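You operate a simulated robot arm through the tools that you are given. There is no shell and no other tool. Be economical: measure what you need, move in short steps, check, and stop when the job is done.

The job below is to be done with a simulated robot arm. You get a single attempt, and the scene is never put back.

Task
Box the three rolls of the box ticket's colour and shut the lid.
Fine: they stand in the flat blue box.

Only the result counts: the job must be done as asked and must still hold three seconds after the hand-in. Knocking over, shifting, dropping, spilling or breaking anything else fails it. Lids that push on must go on centred and level and be pressed home; caps that screw on are set level and turned clockwise until they are tight.

Robot
A 6-joint arm with a fingered hand, fixed in place. Base frame: the origin is at the foot of the arm, x ahead of it, y to its left, z up; the work surface is at about z = 80.4. Units: cm, rad, N and s.
With the tool pointing down near the work surface it reaches from about 34 to 74 cm from the base axis. Its first joint turns from -2.007 to 2.007 rad. Payload 4 kg.
The tool frame sits at the grasp point between the pads (the TCP): z along the fingers, y along the line on which they close. The tips reach 2.6 cm beyond it. The gripper opens to 13.2 cm. The gripper's body begins 7.3 cm behind the TCP. The gripper is a hand of 4 fingers: y runs from the thumb to the fingers, the wrist lies at [0, 0, -23.9] in the tool frame, and closing takes about 1.5 s.
Orientation is that of the tool frame in the base frame, as a unit quaternion [w, x, y, z]. With the fingers straight down and closing along the base's y, the tool's x points along the base's -x, its y along +y and its z along -z.

Tools
- The arm moves only by the tool step_arm. Its argument "deltas" is a list of rows, each an object (a shift or turn left out is 0, a gripper value left out holds the last) with "dr": the turn, a rotation vector about the tool's x, y, z in rad, a list of three; "slide": the shift along the tool's x, y, z in mm, a list of three. In form: [{"dr": [wx, wy, wz], "slide": [tx, ty, tz]}, ...]. A call has 1 to 12 rows; each row shifts and turns the commanded pose from where the row before left it, along the tool's axes as they then stand. "hand" is the finger opening in mm, from 0 to 132, set as the call begins (left out, the last holds). Rows are played at 5 a second. More than 5 cm and 0.15 rad between two rows, or a gripper value outside its range, and nothing of the call is played. A pose out of reach is approached as far as the arm can. The call stops where the force on the tool passes 90 N (or 10 N more than at its start, if that is more) or the arm is blocked; 0.2 s more then pass. Each finger travels about 15.3 cm/s and halts on what it meets, pressing with about 34 N; the grip force reading is that of the motor and also rises with nothing between the fingers. The clock runs only during rows and for 0.2 s after the last one: add rows that do not move to give the fingers time. The reply holds the time, the measured pose of the TCP, the force on the tool along the base axes, the opening and the grip force, in the units named above and with some noise, with the torque about the TCP (base axes, N m) and any sound that the robot's microphone picked up.
- Cameras (640 x 400 px; columns grow to the right, rows downward): "scene" is fixed at [5.03, 49.93, 155.49]; the picture's right is [-0.67, -0.74, 0.00], its down [-0.50, 0.45, -0.74] and it looks along [0.55, -0.50, -0.67] (base axes); focal length 323 px, centre (320, 200). "wrist" rides on the gripper at [6.8, 0.2, -9.7] in the tool frame; the picture's right is [-0.03, 1.00, 0.00], its down [-0.82, -0.02, -0.58] and it looks along [-0.58, -0.01, 0.82] (tool axes); focal length 270 px, centre (320, 200). There is no depth. A picture from a camera that has moved, and an enlarged one, comes with that camera's place and axes in the base frame and with its lens.
- capture(camera): a new picture of that camera. It takes no simulated time.
- move_column(by): slides the trunk up (or, below 0, down) by that many cm; the arm rides with it, the base frame stays. It gives what a move gives, with no picture.
- move_fingers(finger1, finger2, finger3, thumb_bend): sets how far each is bent, from 0 (flat) to 1 (curled in); at 0.3 the hand is open as for a grip, at 0.7 the pads meet at the TCP. One left out holds its place. A second passes; each finger stops where it meets its share of the squeeze, and holds until it gets a number again. A gripper value or a shape takes the hand back. It gives what a move gives, with no picture; readings hold the bend of each and the force on the fingers (four entries, about 0 where the hand has none), thumb and palm.
- set_grasp(shape): the hand has 4 fingers and takes this shape, open, in about a second: jaw (thumb against the fingers, like two jaws); tri (thumb and two fingers); tip (a fingertip pinch); poke (one finger out to press); point (the index stretched); flat (the hand flat); cup (the hand cupped); fist (a fist). The gripper value then closes the fingers along that shape, each until it touches; the sizes above hold for jaw. It gives what a move gives, with no picture.
- close_up(camera, box): a new picture of the part [left, top, right, bottom] of that camera's present view, enlarged. It takes no simulated time.
- job_done(): hands the job in; it is judged then, once.

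Work in short steps. Places have to be worked out from the pictures, the camera data and where the tool is seen: move nearer, look again, correct. Check each grasp and each placing, and mend what went wrong. You have 120 turns and 68 pictures in all, those below and enlarged ones among them. Open the gripper and draw the arm clear of the work before you hand the job in, unless the task says otherwise; then end with one line.

The tools are called after "Call:" as name(argument=value, ...) on one line, values as JSON. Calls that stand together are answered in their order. step_arm: Moves the arm, as the interface text tells. Its arguments: {"type":"object","properties":{"deltas":{"type":"array"},"hand":{"type":"number"}},"required":["deltas"]} The other tools are called the same way: move_column (by) slides the trunk up or down; set_grasp (shape) gives the hand a shape; move_fingers (finger1, finger2, finger3, thumb_bend) moves the fingers one by one; capture (camera) takes a picture; close_up (camera, box) takes an enlarged picture of a part of a camera's view; job_done () hands the job in.

At the start:

```text
t: 0.0
ee_pos: [42.48, 22.98, 122.01]
ee_rot: [0.0, -0.001, 1.0, 0.0]
wrist_force: [0.1, 0.3, 0.4]
moment: [0.01, -0.01, -0.03]
width: 13.22
grasp_force: 0.0
shape: jaw
bend: [0.3, 0.3, 0.3, 0.3]
finger forces: [0.0, 0.0, 0.0, 0.1, 0.0, 0.0]
trunk travel left (down, up): [-85.0, 14.0]
```

scene: 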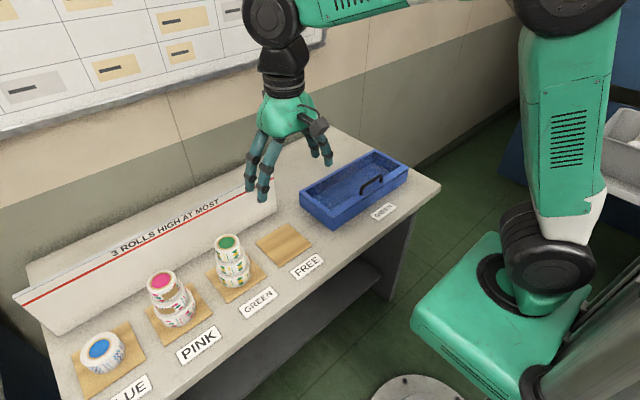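
wrist: 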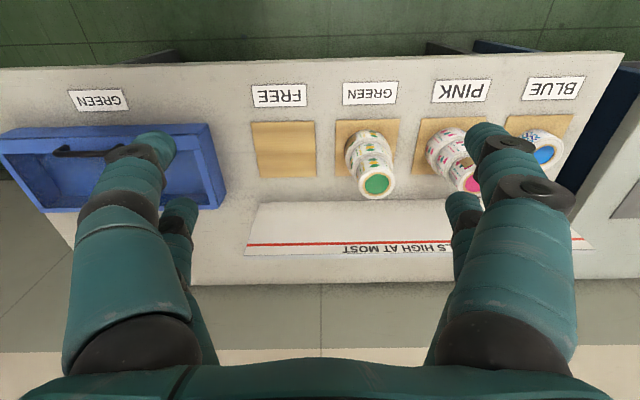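

I start with close-ups of the stacks and the box with its ticket.

Call:
close_up(camera="scene", box=[60, 220, 320, 390])

Call:
close_up(camera="scene", box=[280, 130, 440, 240])

Call:
close_up(camera="wrist", box=[240, 60, 600, 260])

Call:
close_up(camera="wrist", box=[0, 70, 240, 220])

```text
2.35 times, centred on (190, 305) of scene
camera zoom: at [5.03, 49.93, 155.49], right [-0.67, -0.74, 0.0], down [-0.5, 0.45, -0.74], along [0.55, -0.5, -0.67], focal length 761 px, centre (626, -47)
```

zoom: 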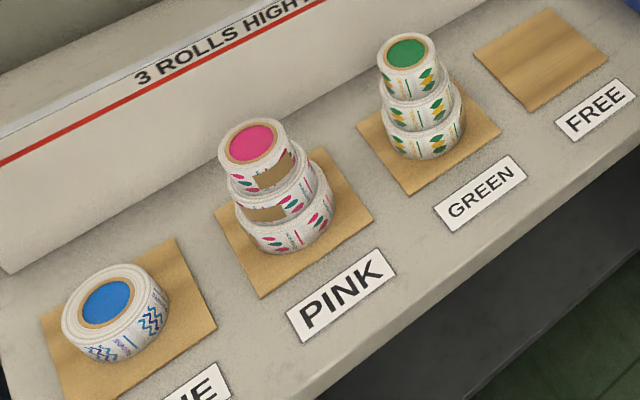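

```text
3.64 times, centred on (360, 185) of scene
camera zoom: at [5.03, 49.93, 155.49], right [-0.67, -0.74, 0.0], down [-0.5, 0.45, -0.74], along [0.55, -0.5, -0.67], focal length 1176 px, centre (174, 254)
```

zoom: 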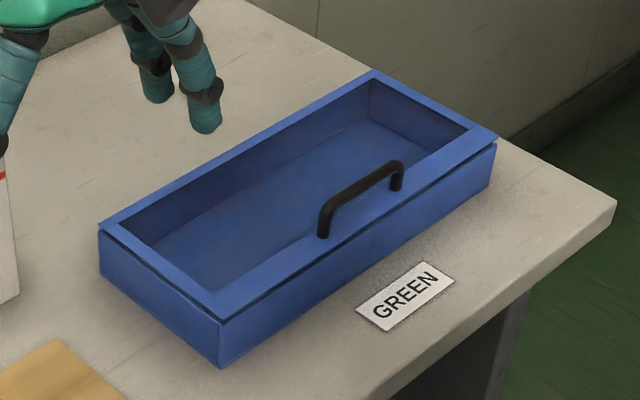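

```text
1.78 times, centred on (420, 160) of wrist
camera zoom: at [35.57, 23.2, 131.58], right [0.03, 1.0, 0.0], down [0.82, -0.02, 0.58], along [0.58, -0.01, -0.82], focal length 480 px, centre (142, 271)
```

zoom: 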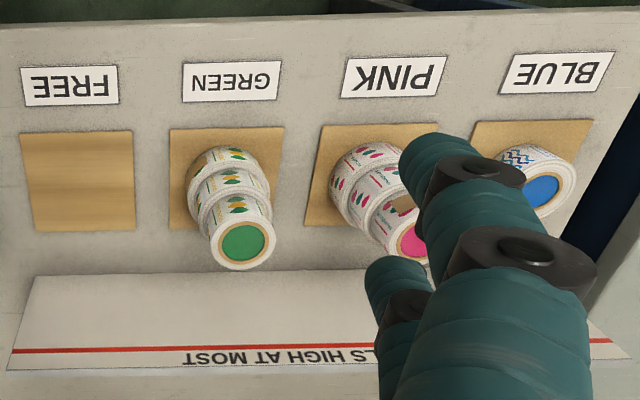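

```text
2.67 times, centred on (120, 145) of wrist
camera zoom: at [35.57, 23.2, 131.58], right [0.03, 1.0, 0.0], down [0.82, -0.02, 0.58], along [0.58, -0.01, -0.82], focal length 721 px, centre (853, 347)
```

zoom: 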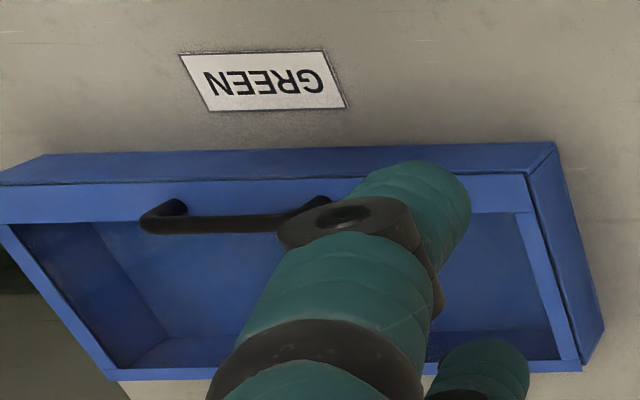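

The box ticket reads GREEN and the green stack holds three rolls. The box looks like it has a framed lid with a handle on the near side, at about x 53..69, y -36..1, top z≈86. I move the wrist camera over to inspect it.

Call:
step_arm(deltas=[{"slide": [0, -45, 0]}, {"slide": [0, -45, 0]}, {"slide": [0, -45, 0]}, {"slide": [0, -45, 0]}, {"slide": [0, -45, 0]}, {"slide": [0, -45, 0]}, {"slide": [0, -45, 0]}, {"slide": [0, -45, 0]}, {"slide": [0, -45, 0]}, {"slide": [0, 0, 40]}, {"slide": [0, 0, 40]}])

Call:
capture(camera="wrist")

Call:
capture(camera="scene")

```text
t: 2.4
ee_pos: [42.57, -17.4, 114.08]
ee_rot: [0.0, 0.0, 1.0, 0.0]
wrist_force: [0.4, -0.4, 0.1]
moment: [0.0, 0.01, 0.03]
width: 13.21
grasp_force: 0.1
shape: jaw
bend: [0.3, 0.3, 0.3, 0.3]
finger forces: [0.1, 0.0, 0.1, 0.1, 0.1, 0.0]
trunk travel left (down, up): [-85.0, 14.0]
```

```text
61 pictures are left
camera wrist: at [35.68, -17.24, 123.6], right [0.03, 1.0, 0.0], down [0.82, -0.02, 0.58], along [0.58, -0.01, -0.82], focal length 270 px, centre (320, 200)
```

wrist: 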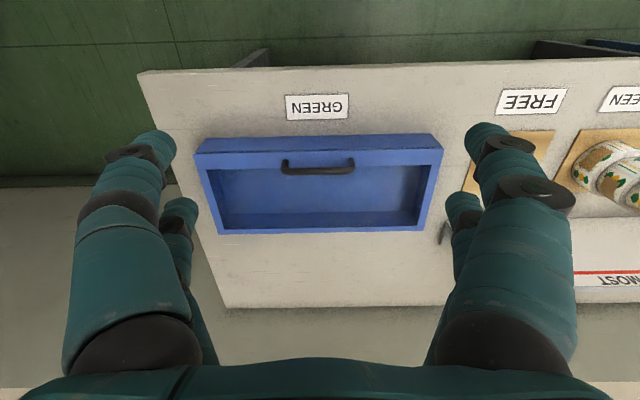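

```text
60 pictures are left
```

scene: 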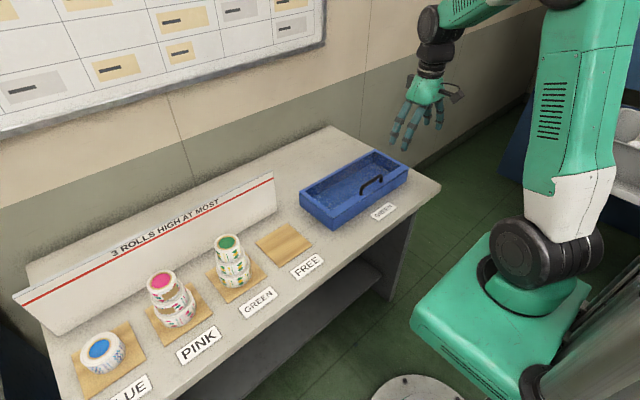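

Call:
close_up(camera="wrist", box=[180, 80, 480, 260])

Call:
close_up(camera="scene", box=[200, 220, 320, 300])

Call:
close_up(camera="scene", box=[135, 255, 235, 340])

```text
2.13 times, centred on (330, 170) of wrist
camera zoom: at [35.68, -17.24, 123.6], right [0.03, 1.0, 0.0], down [0.82, -0.02, 0.58], along [0.58, -0.01, -0.82], focal length 577 px, centre (299, 264)
```

zoom: 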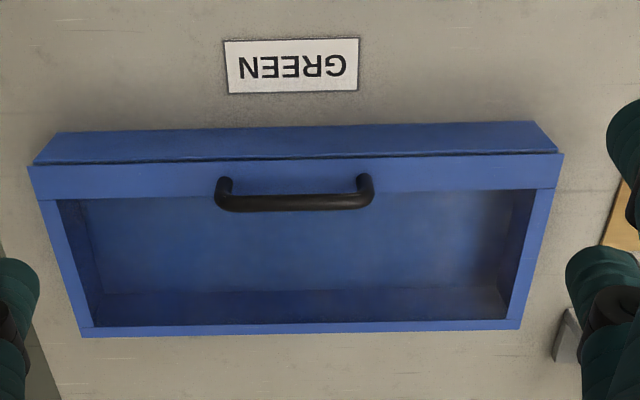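

```text
5.00 times, centred on (260, 260) of scene
camera zoom: at [5.03, 49.93, 155.49], right [-0.67, -0.74, 0.0], down [-0.5, 0.45, -0.74], along [0.55, -0.5, -0.67], focal length 1617 px, centre (620, -100)
```

zoom: 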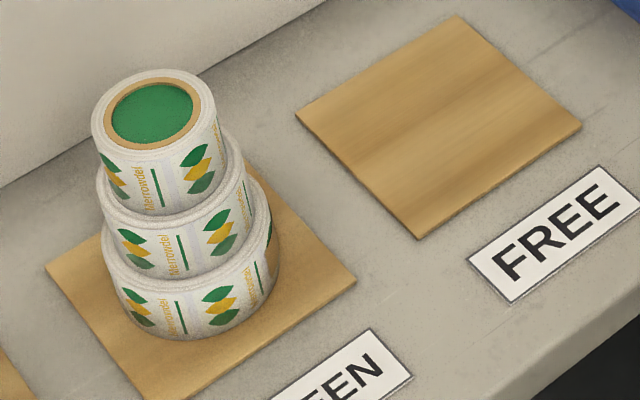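

```text
4.71 times, centred on (185, 298) of scene
camera zoom: at [5.03, 49.93, 155.49], right [-0.67, -0.74, 0.0], down [-0.5, 0.45, -0.74], along [0.55, -0.5, -0.67], focal length 1522 px, centre (955, -259)
```

zoom: 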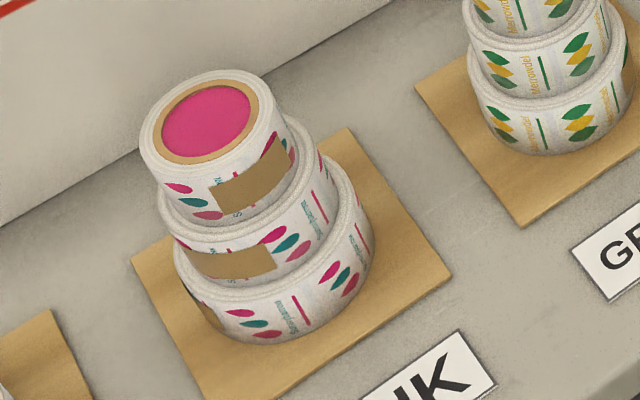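

All three rolls in the green stack carry the green pattern, at about (58.4, 32.3). The box has a window lid, with the handle bar running along y at x≈55, y -23..-13, z≈89. I turn the hand 90° so it closes along x for the handle, lowering it meanwhile.

Call:
step_arm(deltas=[{"dr": [0, 0, 0.1309], "slide": [0, 0, 8]}, {"dr": [0, 0, 0.1309], "slide": [0, 0, 8]}, {"dr": [0, 0, 0.1309], "slide": [0, 0, 8]}, {"dr": [0, 0, 0.1309], "slide": [0, 0, 8]}, {"dr": [0, 0, 0.1309], "slide": [0, 0, 8]}, {"dr": [0, 0, 0.1309], "slide": [0, 0, 8]}, {"dr": [0, 0, 0.1309], "slide": [0, 0, 8]}, {"dr": [0, 0, 0.1309], "slide": [0, 0, 8]}, {"dr": [0, 0, 0.1309], "slide": [0, 0, 8]}, {"dr": [0, 0, 0.1309], "slide": [0, 0, 8]}, {"dr": [0, 0, 0.1309], "slide": [0, 0, 8]}, {"dr": [0, 0, 0.1309], "slide": [0, 0, 8]}])

Call:
step_arm(deltas=[{"slide": [0, 40, 0]}, {"slide": [0, 42, 0]}, {"slide": [0, 42, 0]}, {"slide": [0, 0, 0]}], hand=70)

Call:
capture(camera="wrist")

Call:
capture(camera="scene")

```text
t: 5.0
ee_pos: [42.38, -17.44, 104.3]
ee_rot: [0.0, 0.709, 0.705, 0.0]
wrist_force: [-0.1, 0.2, -0.3]
moment: [0.02, -0.04, 0.0]
width: 13.19
grasp_force: 0.1
shape: jaw
bend: [0.3, 0.3, 0.3, 0.3]
finger forces: [0.0, 0.0, 0.1, 0.0, 0.1, 0.0]
trunk travel left (down, up): [-85.0, 14.0]
```

```text
t: 6.0
ee_pos: [55.06, -17.5, 104.4]
ee_rot: [0.0, 0.708, 0.707, 0.0]
wrist_force: [0.7, 0.3, 0.3]
moment: [0.01, 0.0, -0.05]
width: 7.02
grasp_force: 0.0
shape: jaw
bend: [0.72, 0.72, 0.72, 0.7]
finger forces: [0.1, 0.0, 0.0, 0.0, 0.0, 0.1]
trunk travel left (down, up): [-85.0, 14.0]
```

```text
56 pictures are left
camera wrist: at [55.11, -10.63, 114.0], right [1.0, -0.03, 0.0], down [-0.02, -0.82, 0.58], along [-0.02, -0.58, -0.82], focal length 270 px, centre (320, 200)
```

wrist: 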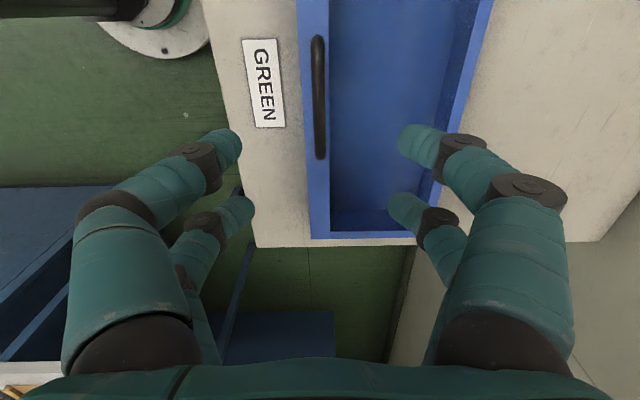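

```text
55 pictures are left
```

scene: 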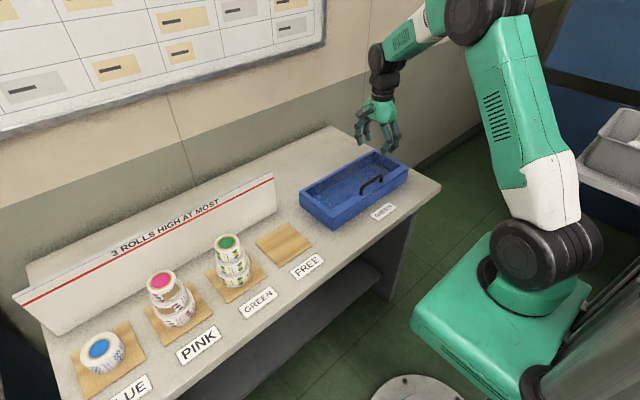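

The bar sits at x≈54.6, y≈-17.1, almost under the TCP. I descend around it to z≈90, shifting 4 mm toward -x.

Call:
step_arm(deltas=[{"slide": [0, -4, 40]}, {"slide": [0, 0, 40]}, {"slide": [0, 0, 40]}, {"slide": [0, 0, 14]}, {"slide": [0, 0, 8]}, {"slide": [0, 0, 0]}])

Call:
capture(camera="wrist")

Call:
close_up(camera="scene", box=[290, 80, 450, 240])

```text
t: 7.4
ee_pos: [54.5, -17.47, 90.07]
ee_rot: [0.0, 0.707, 0.707, 0.001]
wrist_force: [-0.1, -0.8, -0.6]
moment: [0.01, 0.01, -0.03]
width: 7.02
grasp_force: 0.1
shape: jaw
bend: [0.72, 0.72, 0.72, 0.7]
finger forces: [0.1, 0.0, 0.0, 0.0, 0.1, 0.0]
trunk travel left (down, up): [-85.0, 14.0]
```

```text
54 pictures are left
camera wrist: at [54.63, -10.64, 99.76], right [1.0, -0.03, 0.0], down [-0.02, -0.82, 0.58], along [-0.01, -0.58, -0.82], focal length 270 px, centre (320, 200)
```

wrist: 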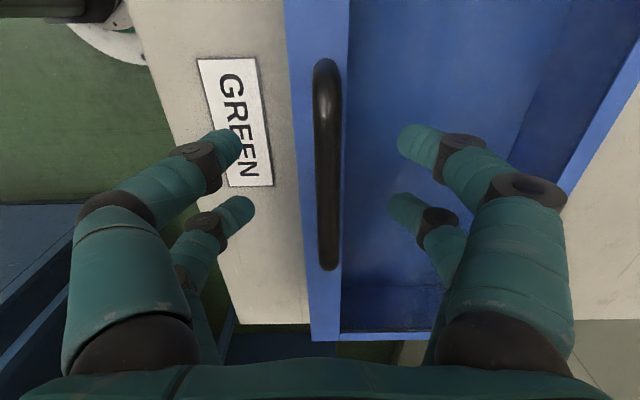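

```text
2.50 times, centred on (370, 160) of scene
camera zoom: at [5.03, 49.93, 155.49], right [-0.67, -0.74, 0.0], down [-0.5, 0.45, -0.74], along [0.55, -0.5, -0.67], focal length 808 px, centre (195, 300)
```

zoom: 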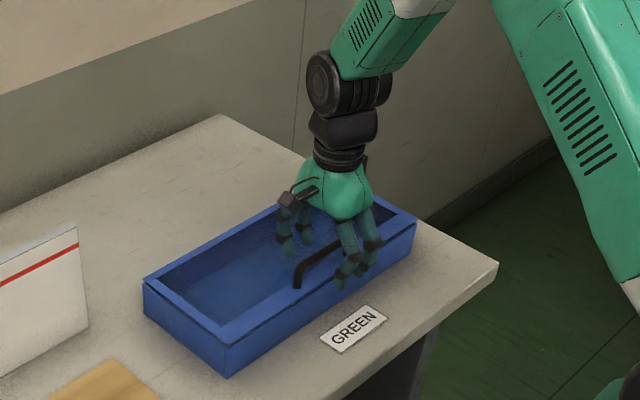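

The hand straddles the bar, which sits at x≈54.8 and is centred at y≈-17.7. I lower 5 mm and close on it.

Call:
step_arm(deltas=[{"slide": [0, 3, 5]}, {"slide": [0, 0, 0]}])

Call:
step_arm(deltas=[{"slide": [0, 0, 0]}, {"slide": [0, 0, 0]}, {"slide": [0, 0, 0]}, {"slide": [0, 0, 0]}, {"slide": [0, 0, 0]}, {"slide": [0, 0, 0]}], hand=0)

Call:
capture(camera="wrist")

```text
t: 8.0
ee_pos: [54.8, -17.41, 89.67]
ee_rot: [0.0, 0.707, 0.707, -0.001]
wrist_force: [0.5, 0.3, -0.9]
moment: [0.02, 0.03, 0.01]
width: 7.06
grasp_force: 0.2
shape: jaw
bend: [0.72, 0.72, 0.72, 0.7]
finger forces: [0.0, 0.0, 0.1, 0.1, 0.0, 0.1]
trunk travel left (down, up): [-85.0, 14.0]
```

```text
t: 9.4
ee_pos: [54.79, -17.37, 89.74]
ee_rot: [0.0, 0.707, 0.707, 0.001]
wrist_force: [-1.4, 0.1, -0.9]
moment: [-0.02, -0.02, 0.06]
width: 0.01
grasp_force: 33.8
shape: jaw
bend: [0.63, 0.63, 0.63, 0.7]
finger forces: [0.0, 0.0, 0.0, 0.0, 0.1, 0.1]
trunk travel left (down, up): [-85.0, 14.0]
```

```text
52 pictures are left
camera wrist: at [54.89, -10.63, 99.27], right [1.0, -0.03, 0.0], down [-0.02, -0.82, 0.58], along [-0.02, -0.58, -0.82], focal length 270 px, centre (320, 200)
```

wrist: 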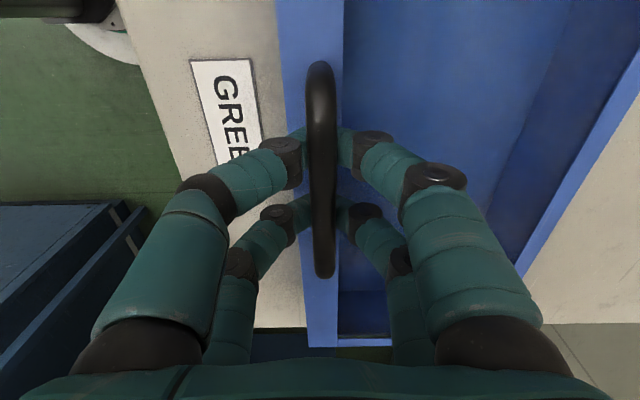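

The width reads 0, so the fingertips have met under the bar and form a closed hook. I lift gently along the start of the hinge arc.

Call:
step_arm(deltas=[{"slide": [0, 0, -8]}, {"slide": [0, 1, -8]}, {"slide": [0, 2, -8]}, {"slide": [0, 3, -8]}, {"slide": [0, 3, -8]}, {"slide": [0, 0, 0]}])

Call:
close_up(camera="scene", box=[290, 80, 450, 240])

```text
t: 10.8
ee_pos: [55.8, -17.45, 93.67]
ee_rot: [0.0, 0.707, 0.707, 0.0]
wrist_force: [11.4, 1.6, -6.8]
moment: [0.04, 0.0, 0.03]
width: 0.02
grasp_force: 34.6
shape: jaw
bend: [0.63, 0.63, 0.63, 0.7]
finger forces: [0.0, 0.0, 0.0, 0.1, 0.0, 0.0]
trunk travel left (down, up): [-85.0, 14.0]
```

```text
2.50 times, centred on (370, 160) of scene
camera zoom: at [5.03, 49.93, 155.49], right [-0.67, -0.74, 0.0], down [-0.5, 0.45, -0.74], along [0.55, -0.5, -0.67], focal length 808 px, centre (195, 300)
```

zoom: 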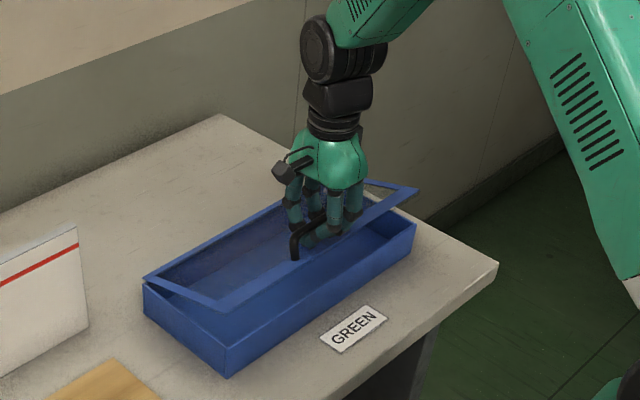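

The lid is hinged along the far edge and is opening. I follow the arc, hinge ≈(69, 85.7), to about 65° open.

Call:
step_arm(deltas=[{"slide": [0, 9, -8]}, {"slide": [0, 9, -8]}, {"slide": [0, 9, -9]}, {"slide": [0, 9, -9]}, {"slide": [0, 11, -7.5]}, {"slide": [0, 10.5, -7.5]}, {"slide": [0, 12, -5.5]}, {"slide": [0, 11.5, -5.5]}, {"slide": [0, 12.5, -3.5]}, {"slide": [0, 12.5, -3.5]}, {"slide": [0, 0, 0]}])

Call:
close_up(camera="scene", box=[290, 60, 450, 240])

Call:
capture(camera="wrist")

```text
t: 13.2
ee_pos: [66.2, -17.5, 100.43]
ee_rot: [0.0, 0.707, 0.707, -0.001]
wrist_force: [-0.1, -0.8, 0.6]
moment: [-0.01, -0.01, 0.0]
width: 0.0
grasp_force: 34.0
shape: jaw
bend: [0.63, 0.63, 0.63, 0.7]
finger forces: [0.0, 0.0, 0.1, 0.0, 0.4, 0.0]
trunk travel left (down, up): [-85.0, 14.0]
```

```text
2.22 times, centred on (370, 150) of scene
camera zoom: at [5.03, 49.93, 155.49], right [-0.67, -0.74, 0.0], down [-0.5, 0.45, -0.74], along [0.55, -0.5, -0.67], focal length 719 px, centre (209, 311)
```

zoom: 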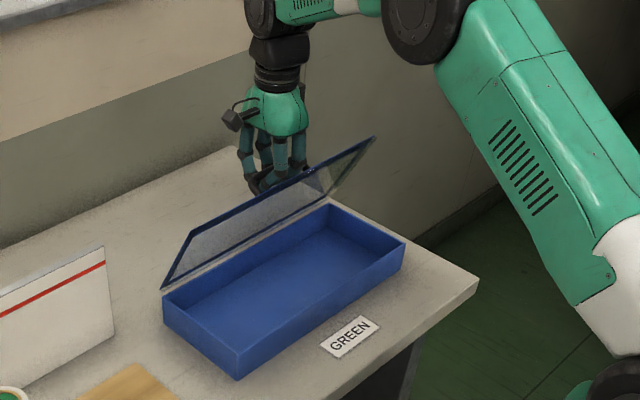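

```text
49 pictures are left
camera wrist: at [66.4, -10.69, 110.02], right [1.0, -0.03, 0.0], down [-0.02, -0.82, 0.58], along [-0.01, -0.58, -0.82], focal length 270 px, centre (320, 200)
```

wrist: 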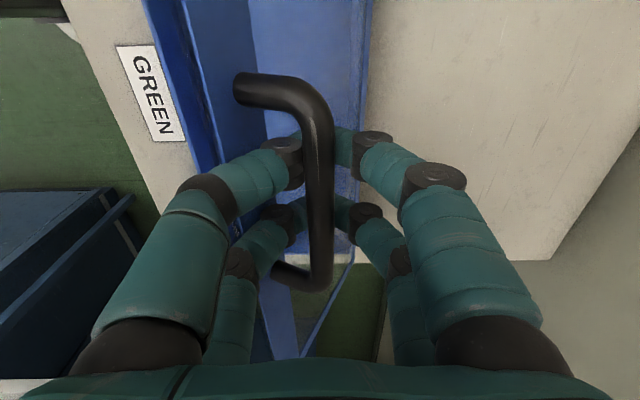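

The lid is about 65° open with almost no force on the tool. I carry on over the top of the arc.

Call:
step_arm(deltas=[{"slide": [0, 13, -2]}, {"slide": [0, 13, -0.5]}, {"slide": [0, 13, 0.5]}, {"slide": [0, 13, 2]}, {"slide": [0, 13, 4]}, {"slide": [0, 0, 0]}])

Call:
close_up(camera="scene", box=[290, 60, 450, 240])

```text
t: 14.6
ee_pos: [72.1, -17.36, 100.62]
ee_rot: [0.003, 0.708, 0.706, 0.002]
wrist_force: [-7.5, -4.4, 38.1]
moment: [0.73, 1.92, 0.28]
width: 0.01
grasp_force: 34.0
shape: jaw
bend: [0.64, 0.63, 0.63, 0.65]
finger forces: [0.1, 0.0, 0.0, 0.0, 63.0, 0.0]
out of reach, approached as far as the arm can: row 5
trunk travel left (down, up): [-85.0, 14.0]
```

```text
2.22 times, centred on (370, 150) of scene
camera zoom: at [5.03, 49.93, 155.49], right [-0.67, -0.74, 0.0], down [-0.5, 0.45, -0.74], along [0.55, -0.5, -0.67], focal length 719 px, centre (209, 311)
```

zoom: 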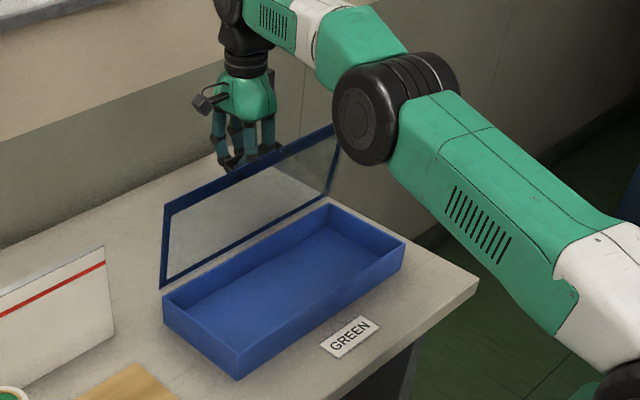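

The lid is close to upright, and the thumb is now pressing on it. I ease the hand up 6 mm and back slightly, then straighten only the three fingers.

Call:
step_arm(deltas=[{"slide": [0, -3, -3]}, {"slide": [0, 0, -3]}, {"slide": [0, 0, 0]}])

Call:
move_fingers(finger1=0.35, finger2=0.35, finger3=0.35)

Call:
capture(camera="wrist")

```text
t: 15.4
ee_pos: [71.83, -17.42, 100.55]
ee_rot: [0.0, 0.707, 0.707, 0.0]
wrist_force: [-4.6, -6.3, 14.3]
moment: [0.39, 0.84, 0.27]
width: 0.0
grasp_force: 33.9
shape: jaw
bend: [0.63, 0.63, 0.63, 0.65]
finger forces: [0.1, 0.0, 0.1, 0.0, 35.9, 0.0]
trunk travel left (down, up): [-85.0, 14.0]
```

```text
t: 16.4
ee_pos: [71.86, -17.47, 100.57]
ee_rot: [0.0, 0.707, 0.708, -0.001]
wrist_force: [-11.2, -5.3, 5.2]
moment: [0.24, 1.73, 1.09]
width: 5.11
grasp_force: 59.3
shape: fingers
bend: [0.35, 0.35, 0.38, 0.8]
finger forces: [0.1, 0.1, 18.2, 0.1, 100.2, 0.0]
trunk travel left (down, up): [-85.0, 14.0]
```

```text
47 pictures are left
camera wrist: at [72.09, -10.6, 110.16], right [1.0, -0.03, 0.0], down [-0.02, -0.82, 0.58], along [-0.02, -0.58, -0.82], focal length 270 px, centre (320, 200)
```

wrist: 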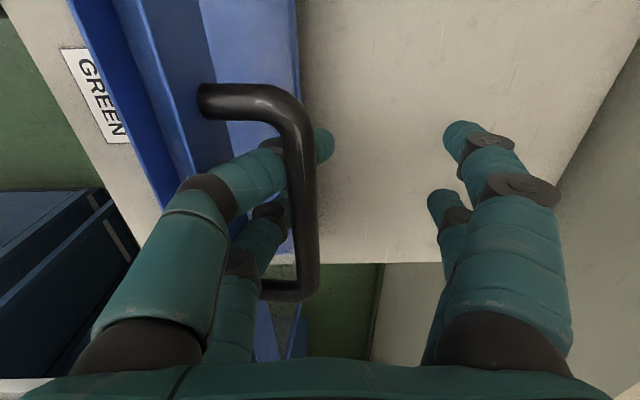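

The fingers are clear on the far side, but the thumb is curled under the bar and pulling. I relax the thumb in a small step.

Call:
move_fingers(thumb_bend=0.55)

Call:
capture(camera="wrist")

```text
t: 17.4
ee_pos: [72.17, -17.23, 100.49]
ee_rot: [0.001, 0.707, 0.707, 0.0]
wrist_force: [2.2, 3.1, -1.1]
moment: [0.01, -0.24, 0.12]
width: 8.79
grasp_force: 7.3
shape: fingers
bend: [0.35, 0.35, 0.45, 0.54]
finger forces: [0.0, 0.1, 8.4, 0.0, 6.9, 0.0]
trunk travel left (down, up): [-85.0, 14.0]
```

```text
46 pictures are left
camera wrist: at [72.29, -10.47, 110.14], right [1.0, -0.03, 0.0], down [-0.02, -0.82, 0.58], along [-0.01, -0.58, -0.82], focal length 270 px, centre (320, 200)
```

wrist: 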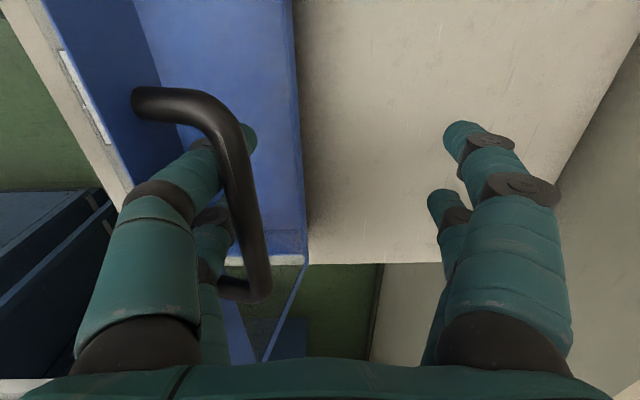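

The lid followed the thumb back to about 65°. I raise the hand slowly to draw the thumb out of the handle.

Call:
step_arm(deltas=[{"slide": [0, 0, -8]}, {"slide": [0, 0, -8]}, {"slide": [0, 0, -8]}, {"slide": [0, 0, -8]}, {"slide": [0, 0, 0]}])

Call:
capture(camera="wrist")

```text
t: 18.6
ee_pos: [71.94, -17.49, 103.55]
ee_rot: [0.0, 0.707, 0.707, -0.001]
wrist_force: [0.8, -0.2, -3.3]
moment: [-0.07, -0.14, 0.19]
width: 9.02
grasp_force: 5.6
shape: fingers
bend: [0.35, 0.35, 0.43, 0.52]
finger forces: [0.0, 0.0, 5.2, 0.0, 5.6, 0.0]
trunk travel left (down, up): [-85.0, 14.0]
```

```text
45 pictures are left
camera wrist: at [72.02, -10.57, 113.25], right [1.0, -0.03, 0.0], down [-0.02, -0.82, 0.58], along [-0.02, -0.58, -0.82], focal length 270 px, centre (320, 200)
```

wrist: 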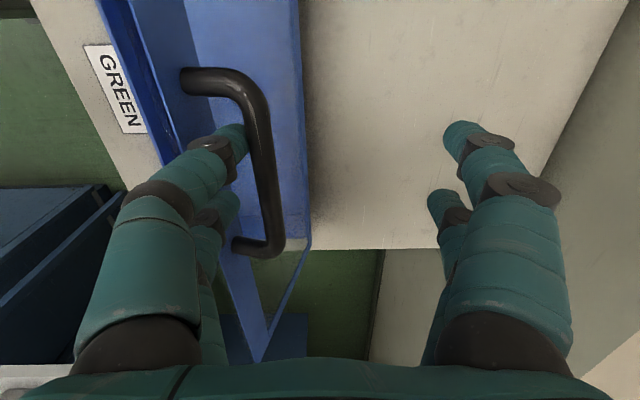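

The thumb tips are now left of the bar and nearly out. I continue up 5 cm.

Call:
step_arm(deltas=[{"slide": [0, 0, -10]}, {"slide": [0, 0, -15]}, {"slide": [0, 0, -25]}, {"slide": [0, 0, 0]}])

Call:
close_up(camera="scene", box=[290, 60, 450, 240])

```text
t: 19.6
ee_pos: [70.65, -16.95, 108.5]
ee_rot: [0.0, 0.707, 0.707, 0.0]
wrist_force: [-0.2, 0.3, 0.0]
moment: [-0.04, -0.01, 0.0]
width: 8.29
grasp_force: 0.1
shape: fingers
bend: [0.35, 0.35, 0.35, 0.55]
finger forces: [0.0, 0.1, 0.0, 0.2, 0.0, 0.0]
out of reach, approached as far as the arm can: row 1, 2, 3
trunk travel left (down, up): [-85.0, 14.0]
```

```text
2.22 times, centred on (370, 150) of scene
camera zoom: at [5.03, 49.93, 155.49], right [-0.67, -0.74, 0.0], down [-0.5, 0.45, -0.74], along [0.55, -0.5, -0.67], focal length 719 px, centre (209, 311)
```

zoom: 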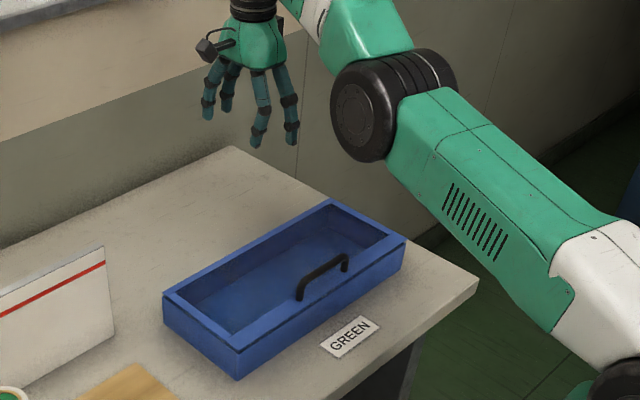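

The lid has no friction and fell shut again, so it must be carried past vertical. This time I'll hook the bar with the fingers only and keep the thumb wide on the near side, so the thumb ends up under the lid to push it over. First I go back over the handle.

Call:
step_arm(deltas=[{"slide": [0, -40, 0]}, {"slide": [0, -40, 0]}, {"slide": [0, -40, 10]}, {"slide": [0, -37, 20]}, {"slide": [0, 0, 0]}], hand=132)

Call:
capture(camera="wrist")

```text
t: 20.8
ee_pos: [70.19, -17.59, 108.61]
ee_rot: [-0.001, 0.707, 0.707, 0.0]
wrist_force: [0.1, 0.8, -0.2]
moment: [-0.02, 0.01, 0.02]
width: 13.18
grasp_force: 0.1
shape: jaw
bend: [0.3, 0.3, 0.3, 0.3]
finger forces: [0.0, 0.1, 0.0, 0.1, 0.1, 0.1]
out of reach, approached as far as the arm can: row 1, 2, 3, 4
trunk travel left (down, up): [-85.0, 14.0]
```

```text
43 pictures are left
camera wrist: at [70.41, -10.85, 118.2], right [1.0, -0.03, 0.0], down [-0.02, -0.82, 0.58], along [-0.02, -0.58, -0.82], focal length 270 px, centre (320, 200)
```

wrist: 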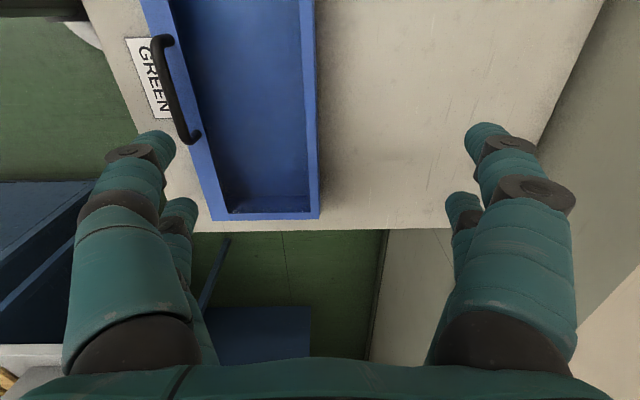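

The arm did not move, so it seems stuck at the edge of its reach. I try smaller steps back toward the base.

Call:
step_arm(deltas=[{"slide": [0, -10, 0]}, {"slide": [0, -10, 0]}, {"slide": [0, -10, 0]}, {"slide": [0, 0, 0]}])

```text
t: 21.8
ee_pos: [69.83, -18.54, 109.45]
ee_rot: [0.0, 0.707, 0.708, 0.0]
wrist_force: [-0.2, 0.3, 0.2]
moment: [0.0, 0.0, -0.01]
width: 13.19
grasp_force: 0.0
shape: jaw
bend: [0.3, 0.3, 0.3, 0.3]
finger forces: [0.1, 0.0, 0.0, 0.0, 0.1, 0.1]
out of reach, approached as far as the arm can: row 1, 2, 3
trunk travel left (down, up): [-85.0, 14.0]
```

It is still stuck with a small drift. I try lowering the hand and moving toward +y in small steps, since z=103 was reachable earlier.

Call:
step_arm(deltas=[{"slide": [0, 0, 10]}, {"slide": [0, 0, 10]}, {"slide": [0, 0, 10]}, {"slide": [0, 0, 0]}, {"slide": [0, 0, 0]}])

Call:
capture(camera="scene")

```text
t: 23.0
ee_pos: [70.5, -18.64, 106.66]
ee_rot: [-0.001, 0.707, 0.707, 0.0]
wrist_force: [0.4, -0.2, -0.4]
moment: [-0.02, 0.0, 0.0]
width: 13.2
grasp_force: 0.1
shape: jaw
bend: [0.3, 0.3, 0.3, 0.3]
finger forces: [0.1, 0.0, 0.0, 0.0, 0.1, 0.0]
out of reach, approached as far as the arm can: row 2
trunk travel left (down, up): [-85.0, 14.0]
```

```text
42 pictures are left
```

scene: 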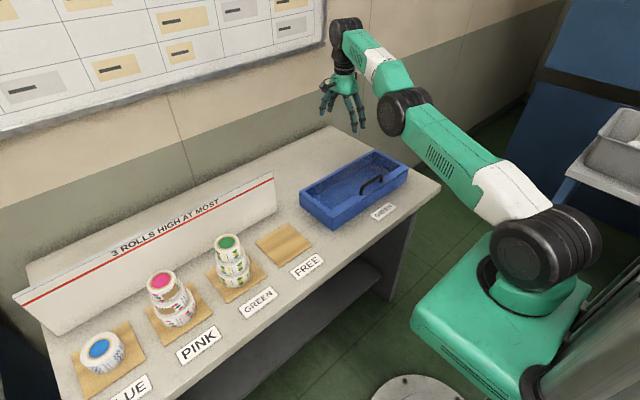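

The downward move worked, so the arm is just off its stretched limit. I go diagonally down and back.

Call:
step_arm(deltas=[{"slide": [0, 0, 10]}, {"slide": [0, -5, 10]}, {"slide": [0, -10, 5]}, {"slide": [0, -10, 0]}, {"slide": [0, -10, 0]}, {"slide": [0, 0, 0]}])

```text
t: 24.4
ee_pos: [70.65, -19.73, 105.03]
ee_rot: [0.0, 0.707, 0.707, 0.0]
wrist_force: [0.4, -0.6, 0.9]
moment: [0.02, -0.02, 0.0]
width: 13.2
grasp_force: 0.1
shape: jaw
bend: [0.3, 0.3, 0.3, 0.3]
finger forces: [0.0, 0.0, 0.1, 0.1, 0.1, 0.0]
out of reach, approached as far as the arm can: row 1, 2, 3, 4, 5
trunk travel left (down, up): [-85.0, 14.0]
```

The IK seems caught at the stretched singularity. I try tilting the hand a little, so the wrist comes back toward the base and the elbow bends.

Call:
step_arm(deltas=[{"dr": [-0.1, 0, 0]}, {"dr": [-0.1, 0, 0]}, {"dr": [-0.1, 0, 0]}, {"slide": [0, 0, 0]}])

```text
t: 25.4
ee_pos: [76.7, -21.79, 107.19]
ee_rot: [0.106, 0.7, 0.699, 0.106]
wrist_force: [-0.4, 0.8, 0.8]
moment: [-0.01, -0.01, 0.0]
width: 13.2
grasp_force: 0.1
shape: jaw
bend: [0.3, 0.3, 0.3, 0.3]
finger forces: [0.1, 0.0, 0.1, 0.0, 0.0, 0.0]
out of reach, approached as far as the arm can: row 1, 2, 3
trunk travel left (down, up): [-85.0, 14.0]
```

The hand swung forward while the wrist stayed put, so the arm is fully stretched with the wrist above shoulder height. I raise the trunk and then step the hand back down, which unstretches the arm.

Call:
move_column(by=13)

Call:
step_arm(deltas=[{"slide": [0, -3, 9.5]}, {"slide": [0, -3, 9.5]}, {"slide": [0, -3, 9.5]}, {"slide": [0, -3, 9.5]}, {"slide": [0, -3, 9.5]}, {"slide": [0, -3, 9.5]}, {"slide": [0, -3, 9.5]}, {"slide": [0, -3, 9.5]}, {"slide": [0, -3, 9.5]}, {"slide": [0, -3, 9.5]}, {"slide": [0, 0, 0]}])

```text
t: 27.0
ee_pos: [76.76, -21.84, 120.21]
ee_rot: [0.105, 0.699, 0.699, 0.105]
wrist_force: [-1.1, -0.7, 0.7]
moment: [0.02, 0.01, -0.02]
width: 13.23
grasp_force: 0.0
shape: jaw
bend: [0.3, 0.3, 0.3, 0.3]
finger forces: [0.1, 0.1, 0.0, 0.1, 0.1, 0.0]
trunk travel left (down, up): [-98.0, 1.0]
```

```text
t: 29.4
ee_pos: [78.06, -22.32, 110.39]
ee_rot: [0.104, 0.699, 0.699, 0.105]
wrist_force: [1.0, 0.4, -0.3]
moment: [0.02, 0.01, 0.01]
width: 13.21
grasp_force: 0.1
shape: jaw
bend: [0.3, 0.3, 0.3, 0.3]
finger forces: [0.0, 0.0, 0.0, 0.0, 0.0, 0.1]
out of reach, approached as far as the arm can: row 2, 4, 6, 9
trunk travel left (down, up): [-98.0, 1.0]
```

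The arm slides along its reach sphere. I alternate a down row with tiny inward rows to get the elbow bending.

Call:
step_arm(deltas=[{"slide": [0, -3, 9.5]}, {"slide": [0, -1, -0.3]}, {"slide": [0, -1.9, -0.6]}, {"slide": [0, -2.9, -0.9]}, {"slide": [0, -4.8, -1.5]}, {"slide": [0, -9.5, -3]}, {"slide": [0, -9.5, -3]}, {"slide": [0, -19, -6]}, {"slide": [0, 0, 0]}])

```text
t: 31.4
ee_pos: [77.57, -23.82, 109.9]
ee_rot: [0.104, 0.699, 0.699, 0.105]
wrist_force: [0.6, -0.2, 0.4]
moment: [0.0, 0.0, -0.03]
width: 13.18
grasp_force: 0.0
shape: jaw
bend: [0.3, 0.3, 0.3, 0.3]
finger forces: [0.0, 0.1, 0.0, 0.0, 0.1, 0.0]
out of reach, approached as far as the arm can: row 2, 4, 5, 6, 7, 8
trunk travel left (down, up): [-98.0, 1.0]
```

Only motion across the arm succeeds, and that bends the elbow slightly. I use larger downward rows with some inward part in free air behind the box, so the elbow really flexes.

Call:
step_arm(deltas=[{"slide": [0, -18, 41]}, {"slide": [0, -18, 41]}, {"slide": [0, -18, 41]}, {"slide": [0, -10, -3]}, {"slide": [0, -10, -3]}, {"slide": [0, 0, 0]}])

```text
t: 32.8
ee_pos: [76.83, -24.94, 96.45]
ee_rot: [0.104, 0.7, 0.699, 0.105]
wrist_force: [-0.1, 0.3, 0.5]
moment: [0.04, 0.0, 0.01]
width: 13.21
grasp_force: 0.1
shape: jaw
bend: [0.3, 0.3, 0.3, 0.3]
finger forces: [0.1, 0.1, 0.1, 0.0, 0.1, 0.0]
out of reach, approached as far as the arm can: row 1, 2, 4, 5
trunk travel left (down, up): [-98.0, 1.0]
```

I look at the arm's posture before trying more.

Call:
capture(camera="scene")

```text
41 pictures are left
```

scene: 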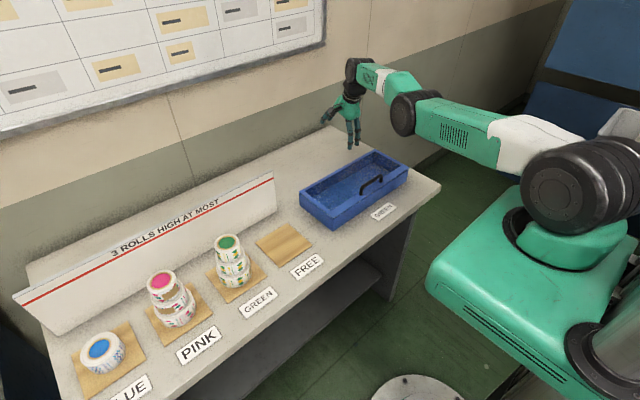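

The elbow is indeed straight. I make a long upward sweep, then a long downward one with inward parts, so the downward sweep flexes the elbow.

Call:
step_arm(deltas=[{"slide": [0, 13, -43]}, {"slide": [0, 13, -43]}, {"slide": [0, 8, -44]}, {"slide": [0, 5, -44]}, {"slide": [0, 0, -45]}, {"slide": [0, -5, -45]}, {"slide": [0, -8, -45]}, {"slide": [0, 0, 0]}])

Call:
step_arm(deltas=[{"slide": [0, -25, 40]}, {"slide": [0, -30, 36]}, {"slide": [0, -30, 36]}, {"slide": [0, -30, 36]}, {"slide": [0, -30, 36]}, {"slide": [0, 0, 0]}])

```text
t: 34.6
ee_pos: [72.81, -26.17, 127.0]
ee_rot: [0.103, 0.7, 0.699, 0.104]
wrist_force: [-0.9, 1.1, -0.4]
moment: [0.01, 0.02, 0.01]
width: 13.17
grasp_force: 0.0
shape: jaw
bend: [0.3, 0.3, 0.3, 0.3]
finger forces: [0.1, 0.0, 0.1, 0.1, 0.0, 0.1]
out of reach, approached as far as the arm can: row 1, 3, 5, 6, 7
trunk travel left (down, up): [-98.0, 1.0]
```

```text
t: 36.0
ee_pos: [74.58, -30.87, 107.26]
ee_rot: [0.103, 0.699, 0.7, 0.104]
wrist_force: [-0.6, -0.2, -0.3]
moment: [-0.04, 0.03, 0.0]
width: 13.18
grasp_force: 0.0
shape: jaw
bend: [0.3, 0.3, 0.3, 0.3]
finger forces: [0.1, 0.1, 0.0, 0.0, 0.0, 0.0]
out of reach, approached as far as the arm can: row 1, 2, 3, 4, 5
trunk travel left (down, up): [-98.0, 1.0]
```

The pose stays on a sphere of R≈74 about a shoulder at z≈127. I try twelve tiny purely radial inward rows.

Call:
step_arm(deltas=[{"slide": [0.83, -1.74, -0.54]}, {"slide": [0.83, -1.74, -0.54]}, {"slide": [0.83, -1.74, -0.54]}, {"slide": [0.83, -1.74, -0.54]}, {"slide": [0.83, -1.74, -0.54]}, {"slide": [0.83, -1.74, -0.54]}, {"slide": [0.83, -1.74, -0.54]}, {"slide": [0.83, -1.74, -0.54]}, {"slide": [0.83, -1.74, -0.54]}, {"slide": [0.83, -1.74, -0.54]}, {"slide": [0.83, -1.74, -0.54]}, {"slide": [0.83, -1.74, -0.54]}])

```text
t: 38.6
ee_pos: [74.7, -30.93, 107.25]
ee_rot: [0.104, 0.7, 0.699, 0.105]
wrist_force: [-0.1, -0.1, 0.4]
moment: [-0.01, 0.0, 0.0]
width: 13.17
grasp_force: 0.0
shape: jaw
bend: [0.3, 0.3, 0.3, 0.3]
finger forces: [0.0, 0.0, 0.0, 0.0, 0.0, 0.1]
out of reach, approached as far as the arm can: row 2, 4, 6, 8, 10, 12
trunk travel left (down, up): [-98.0, 1.0]
```

The arm is truly at the straight-elbow singularity. A pitch-down turn of the hand about the wrist should make the solver share the turn with the elbow and flex it. I turn the hand in place about the wrist in free air.

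Call:
step_arm(deltas=[{"dr": [0.14, 0, 0], "slide": [0, -34, -2.3]}, {"dr": [0.14, 0, 0], "slide": [0, -34, -2.3]}, {"dr": [0.14, 0, 0], "slide": [0, -34, -2.3]}, {"dr": [0.14, 0, 0], "slide": [0, -34, -2.3]}, {"dr": [0.14, 0, 0], "slide": [0, -34, -2.3]}, {"dr": [0.14, 0, 0], "slide": [0, -36, -2.3]}, {"dr": [0.14, 0, 0], "slide": [0, -36, -2.3]}, {"slide": [0, -5, 0]}, {"slide": [0, -10, 0]}, {"slide": [0, 0, 0]}])

```text
t: 40.8
ee_pos: [51.76, -31.05, 112.33]
ee_rot: [-0.237, 0.666, 0.667, -0.236]
wrist_force: [-0.5, 0.5, 0.1]
moment: [0.0, 0.02, 0.0]
width: 13.22
grasp_force: 0.0
shape: jaw
bend: [0.3, 0.3, 0.3, 0.3]
finger forces: [0.1, 0.1, 0.0, 0.0, 0.1, 0.1]
out of reach, approached as far as the arm can: row 5, 6
trunk travel left (down, up): [-98.0, 1.0]
```

Rows 7–9 succeeded. Now I try moving inward.

Call:
step_arm(deltas=[{"slide": [3, -7.8, 6.3]}, {"slide": [3, -7.8, 6.3]}, {"slide": [6, -15.5, 12.6]}, {"slide": [6, -15.5, 12.6]}, {"slide": [6, -15.5, 12.6]}, {"slide": [0, 0, 0]}])

```text
t: 42.2
ee_pos: [43.65, -28.58, 112.32]
ee_rot: [-0.238, 0.666, 0.667, -0.236]
wrist_force: [1.0, 0.3, -0.1]
moment: [-0.02, 0.03, -0.01]
width: 13.19
grasp_force: 0.0
shape: jaw
bend: [0.3, 0.3, 0.3, 0.3]
finger forces: [0.0, 0.0, 0.0, 0.0, 0.0, 0.0]
trunk travel left (down, up): [-98.0, 1.0]
```

The elbow is flexed again and the arm is free, so I must stay well inside reach from now on. I level the hand and return above the handle.

Call:
step_arm(deltas=[{"dr": [-0.137, 0, 0]}, {"dr": [-0.137, 0, 0]}, {"dr": [-0.137, 0, 0]}, {"dr": [-0.137, 0, 0]}, {"dr": [-0.137, 0, 0]}, {"slide": [37, 39, 30]}, {"slide": [37, 39, 30]}, {"slide": [37, 39, 20]}, {"slide": [0, 0, 0]}])

Call:
capture(camera="wrist")

```text
refused: row 6 steps farther than a row can; nothing moved
```

```text
40 pictures are left
camera wrist: at [49.87, -21.75, 119.64], right [0.78, -0.03, -0.63], down [0.35, -0.82, 0.46], along [-0.53, -0.58, -0.62], focal length 270 px, centre (320, 200)
```

wrist: 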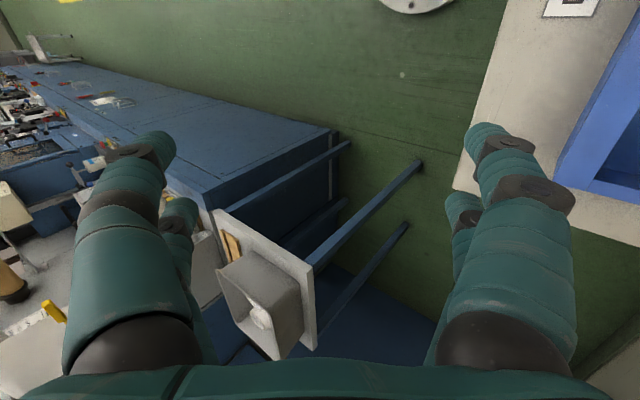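

One row was longer than 5 cm, so the call was refused. I repeat it with smaller rows.

Call:
step_arm(deltas=[{"dr": [-0.137, 0, 0]}, {"dr": [-0.137, 0, 0]}, {"dr": [-0.137, 0, 0]}, {"dr": [-0.137, 0, 0]}, {"dr": [-0.137, 0, 0]}, {"slide": [28, 29, 20]}, {"slide": [28, 29, 20]}, {"slide": [28, 29, 20]}, {"slide": [28, 29, 20]}, {"slide": [0, 0, 0]}])

Call:
capture(camera="wrist")

```text
t: 44.4
ee_pos: [55.46, -17.48, 104.46]
ee_rot: [0.001, 0.707, 0.707, 0.001]
wrist_force: [0.0, 0.4, 0.2]
moment: [-0.01, 0.0, -0.02]
width: 13.2
grasp_force: 0.1
shape: jaw
bend: [0.3, 0.3, 0.3, 0.3]
finger forces: [0.0, 0.0, 0.1, 0.0, 0.0, 0.1]
trunk travel left (down, up): [-98.0, 1.0]
```

```text
39 pictures are left
camera wrist: at [55.5, -10.59, 114.0], right [1.0, -0.03, 0.0], down [-0.02, -0.82, 0.58], along [-0.01, -0.58, -0.82], focal length 270 px, centre (320, 200)
```

wrist: 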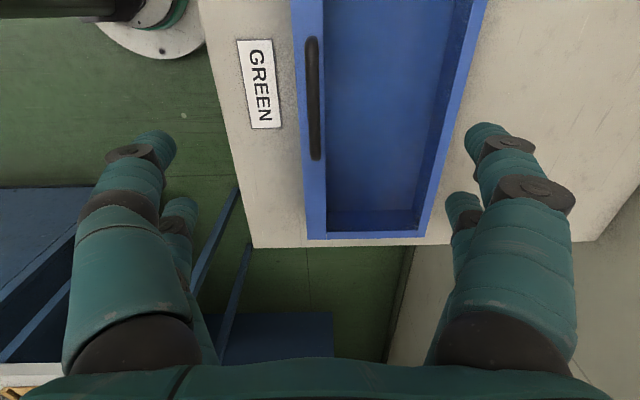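

The box has not moved and the bar is at x≈54.8. I descend wide open to z≈89.5 with the TCP at x≈54.2, so the fingers can reach past the bar.

Call:
step_arm(deltas=[{"slide": [0, -12, 40]}, {"slide": [0, 0, 40]}, {"slide": [0, 0, 40]}, {"slide": [0, 0, 15]}, {"slide": [0, 0, 12]}, {"slide": [0, 0, 0]}])

Call:
move_fingers(finger1=0.68, finger2=0.68, finger3=0.68, thumb_bend=0.2)

Call:
capture(camera="wrist")

```text
t: 45.8
ee_pos: [54.33, -17.3, 89.59]
ee_rot: [0.001, 0.708, 0.706, 0.002]
wrist_force: [-0.4, -0.3, -0.2]
moment: [-0.01, -0.01, 0.02]
width: 13.2
grasp_force: 0.0
shape: jaw
bend: [0.3, 0.3, 0.3, 0.3]
finger forces: [0.1, 0.0, 0.1, 0.0, 0.0, 0.0]
trunk travel left (down, up): [-98.0, 1.0]
```

```text
t: 46.8
ee_pos: [54.18, -17.38, 89.54]
ee_rot: [0.002, 0.708, 0.707, 0.001]
wrist_force: [-1.1, -0.4, 0.4]
moment: [0.0, -0.04, 0.01]
width: 8.06
grasp_force: 0.1
shape: fingers
bend: [0.68, 0.68, 0.68, 0.2]
finger forces: [0.0, 0.0, 0.0, 0.0, 0.0, 0.1]
trunk travel left (down, up): [-98.0, 1.0]
```

```text
38 pictures are left
camera wrist: at [54.33, -10.56, 99.22], right [1.0, -0.03, 0.0], down [-0.02, -0.82, 0.58], along [-0.01, -0.58, -0.82], focal length 270 px, centre (320, 200)
```

wrist: 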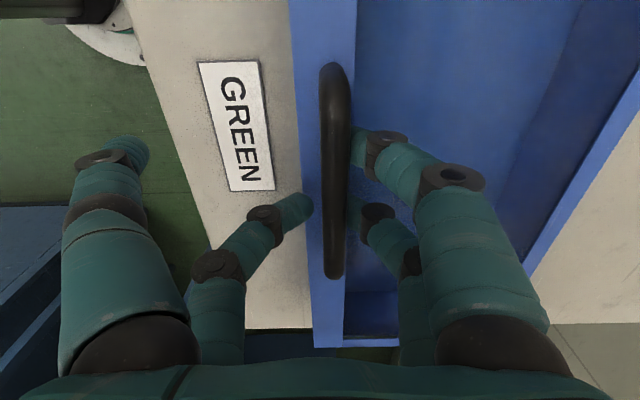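

One finger, finger3, sits on the thumb side. I open it like the thumb and curl fingers 1 and 2 further under the bar.

Call:
move_fingers(finger1=0.8, finger2=0.8, finger3=0.2)

Call:
capture(camera="wrist")

```text
t: 47.8
ee_pos: [54.4, -17.33, 89.58]
ee_rot: [0.001, 0.707, 0.707, 0.001]
wrist_force: [9.7, 0.2, -3.9]
moment: [0.0, 0.12, 0.0]
width: 6.56
grasp_force: 5.1
shape: fingers
bend: [0.79, 0.79, 0.2, 0.2]
finger forces: [4.6, 4.8, 0.0, 0.0, 0.0, 0.0]
trunk travel left (down, up): [-98.0, 1.0]
```

```text
37 pictures are left
camera wrist: at [54.45, -10.58, 99.16], right [1.0, -0.03, 0.0], down [-0.02, -0.82, 0.58], along [-0.01, -0.58, -0.82], focal length 270 px, centre (320, 200)
```

wrist: 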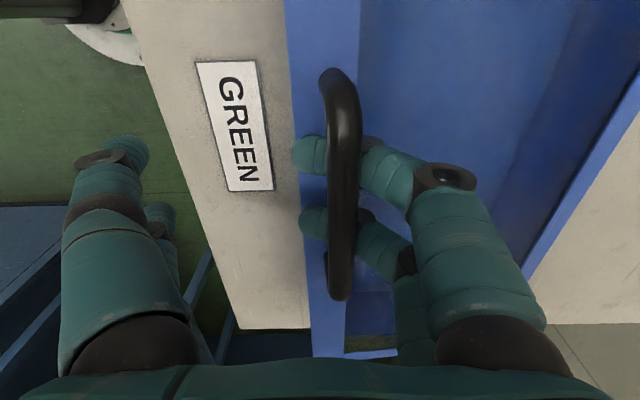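

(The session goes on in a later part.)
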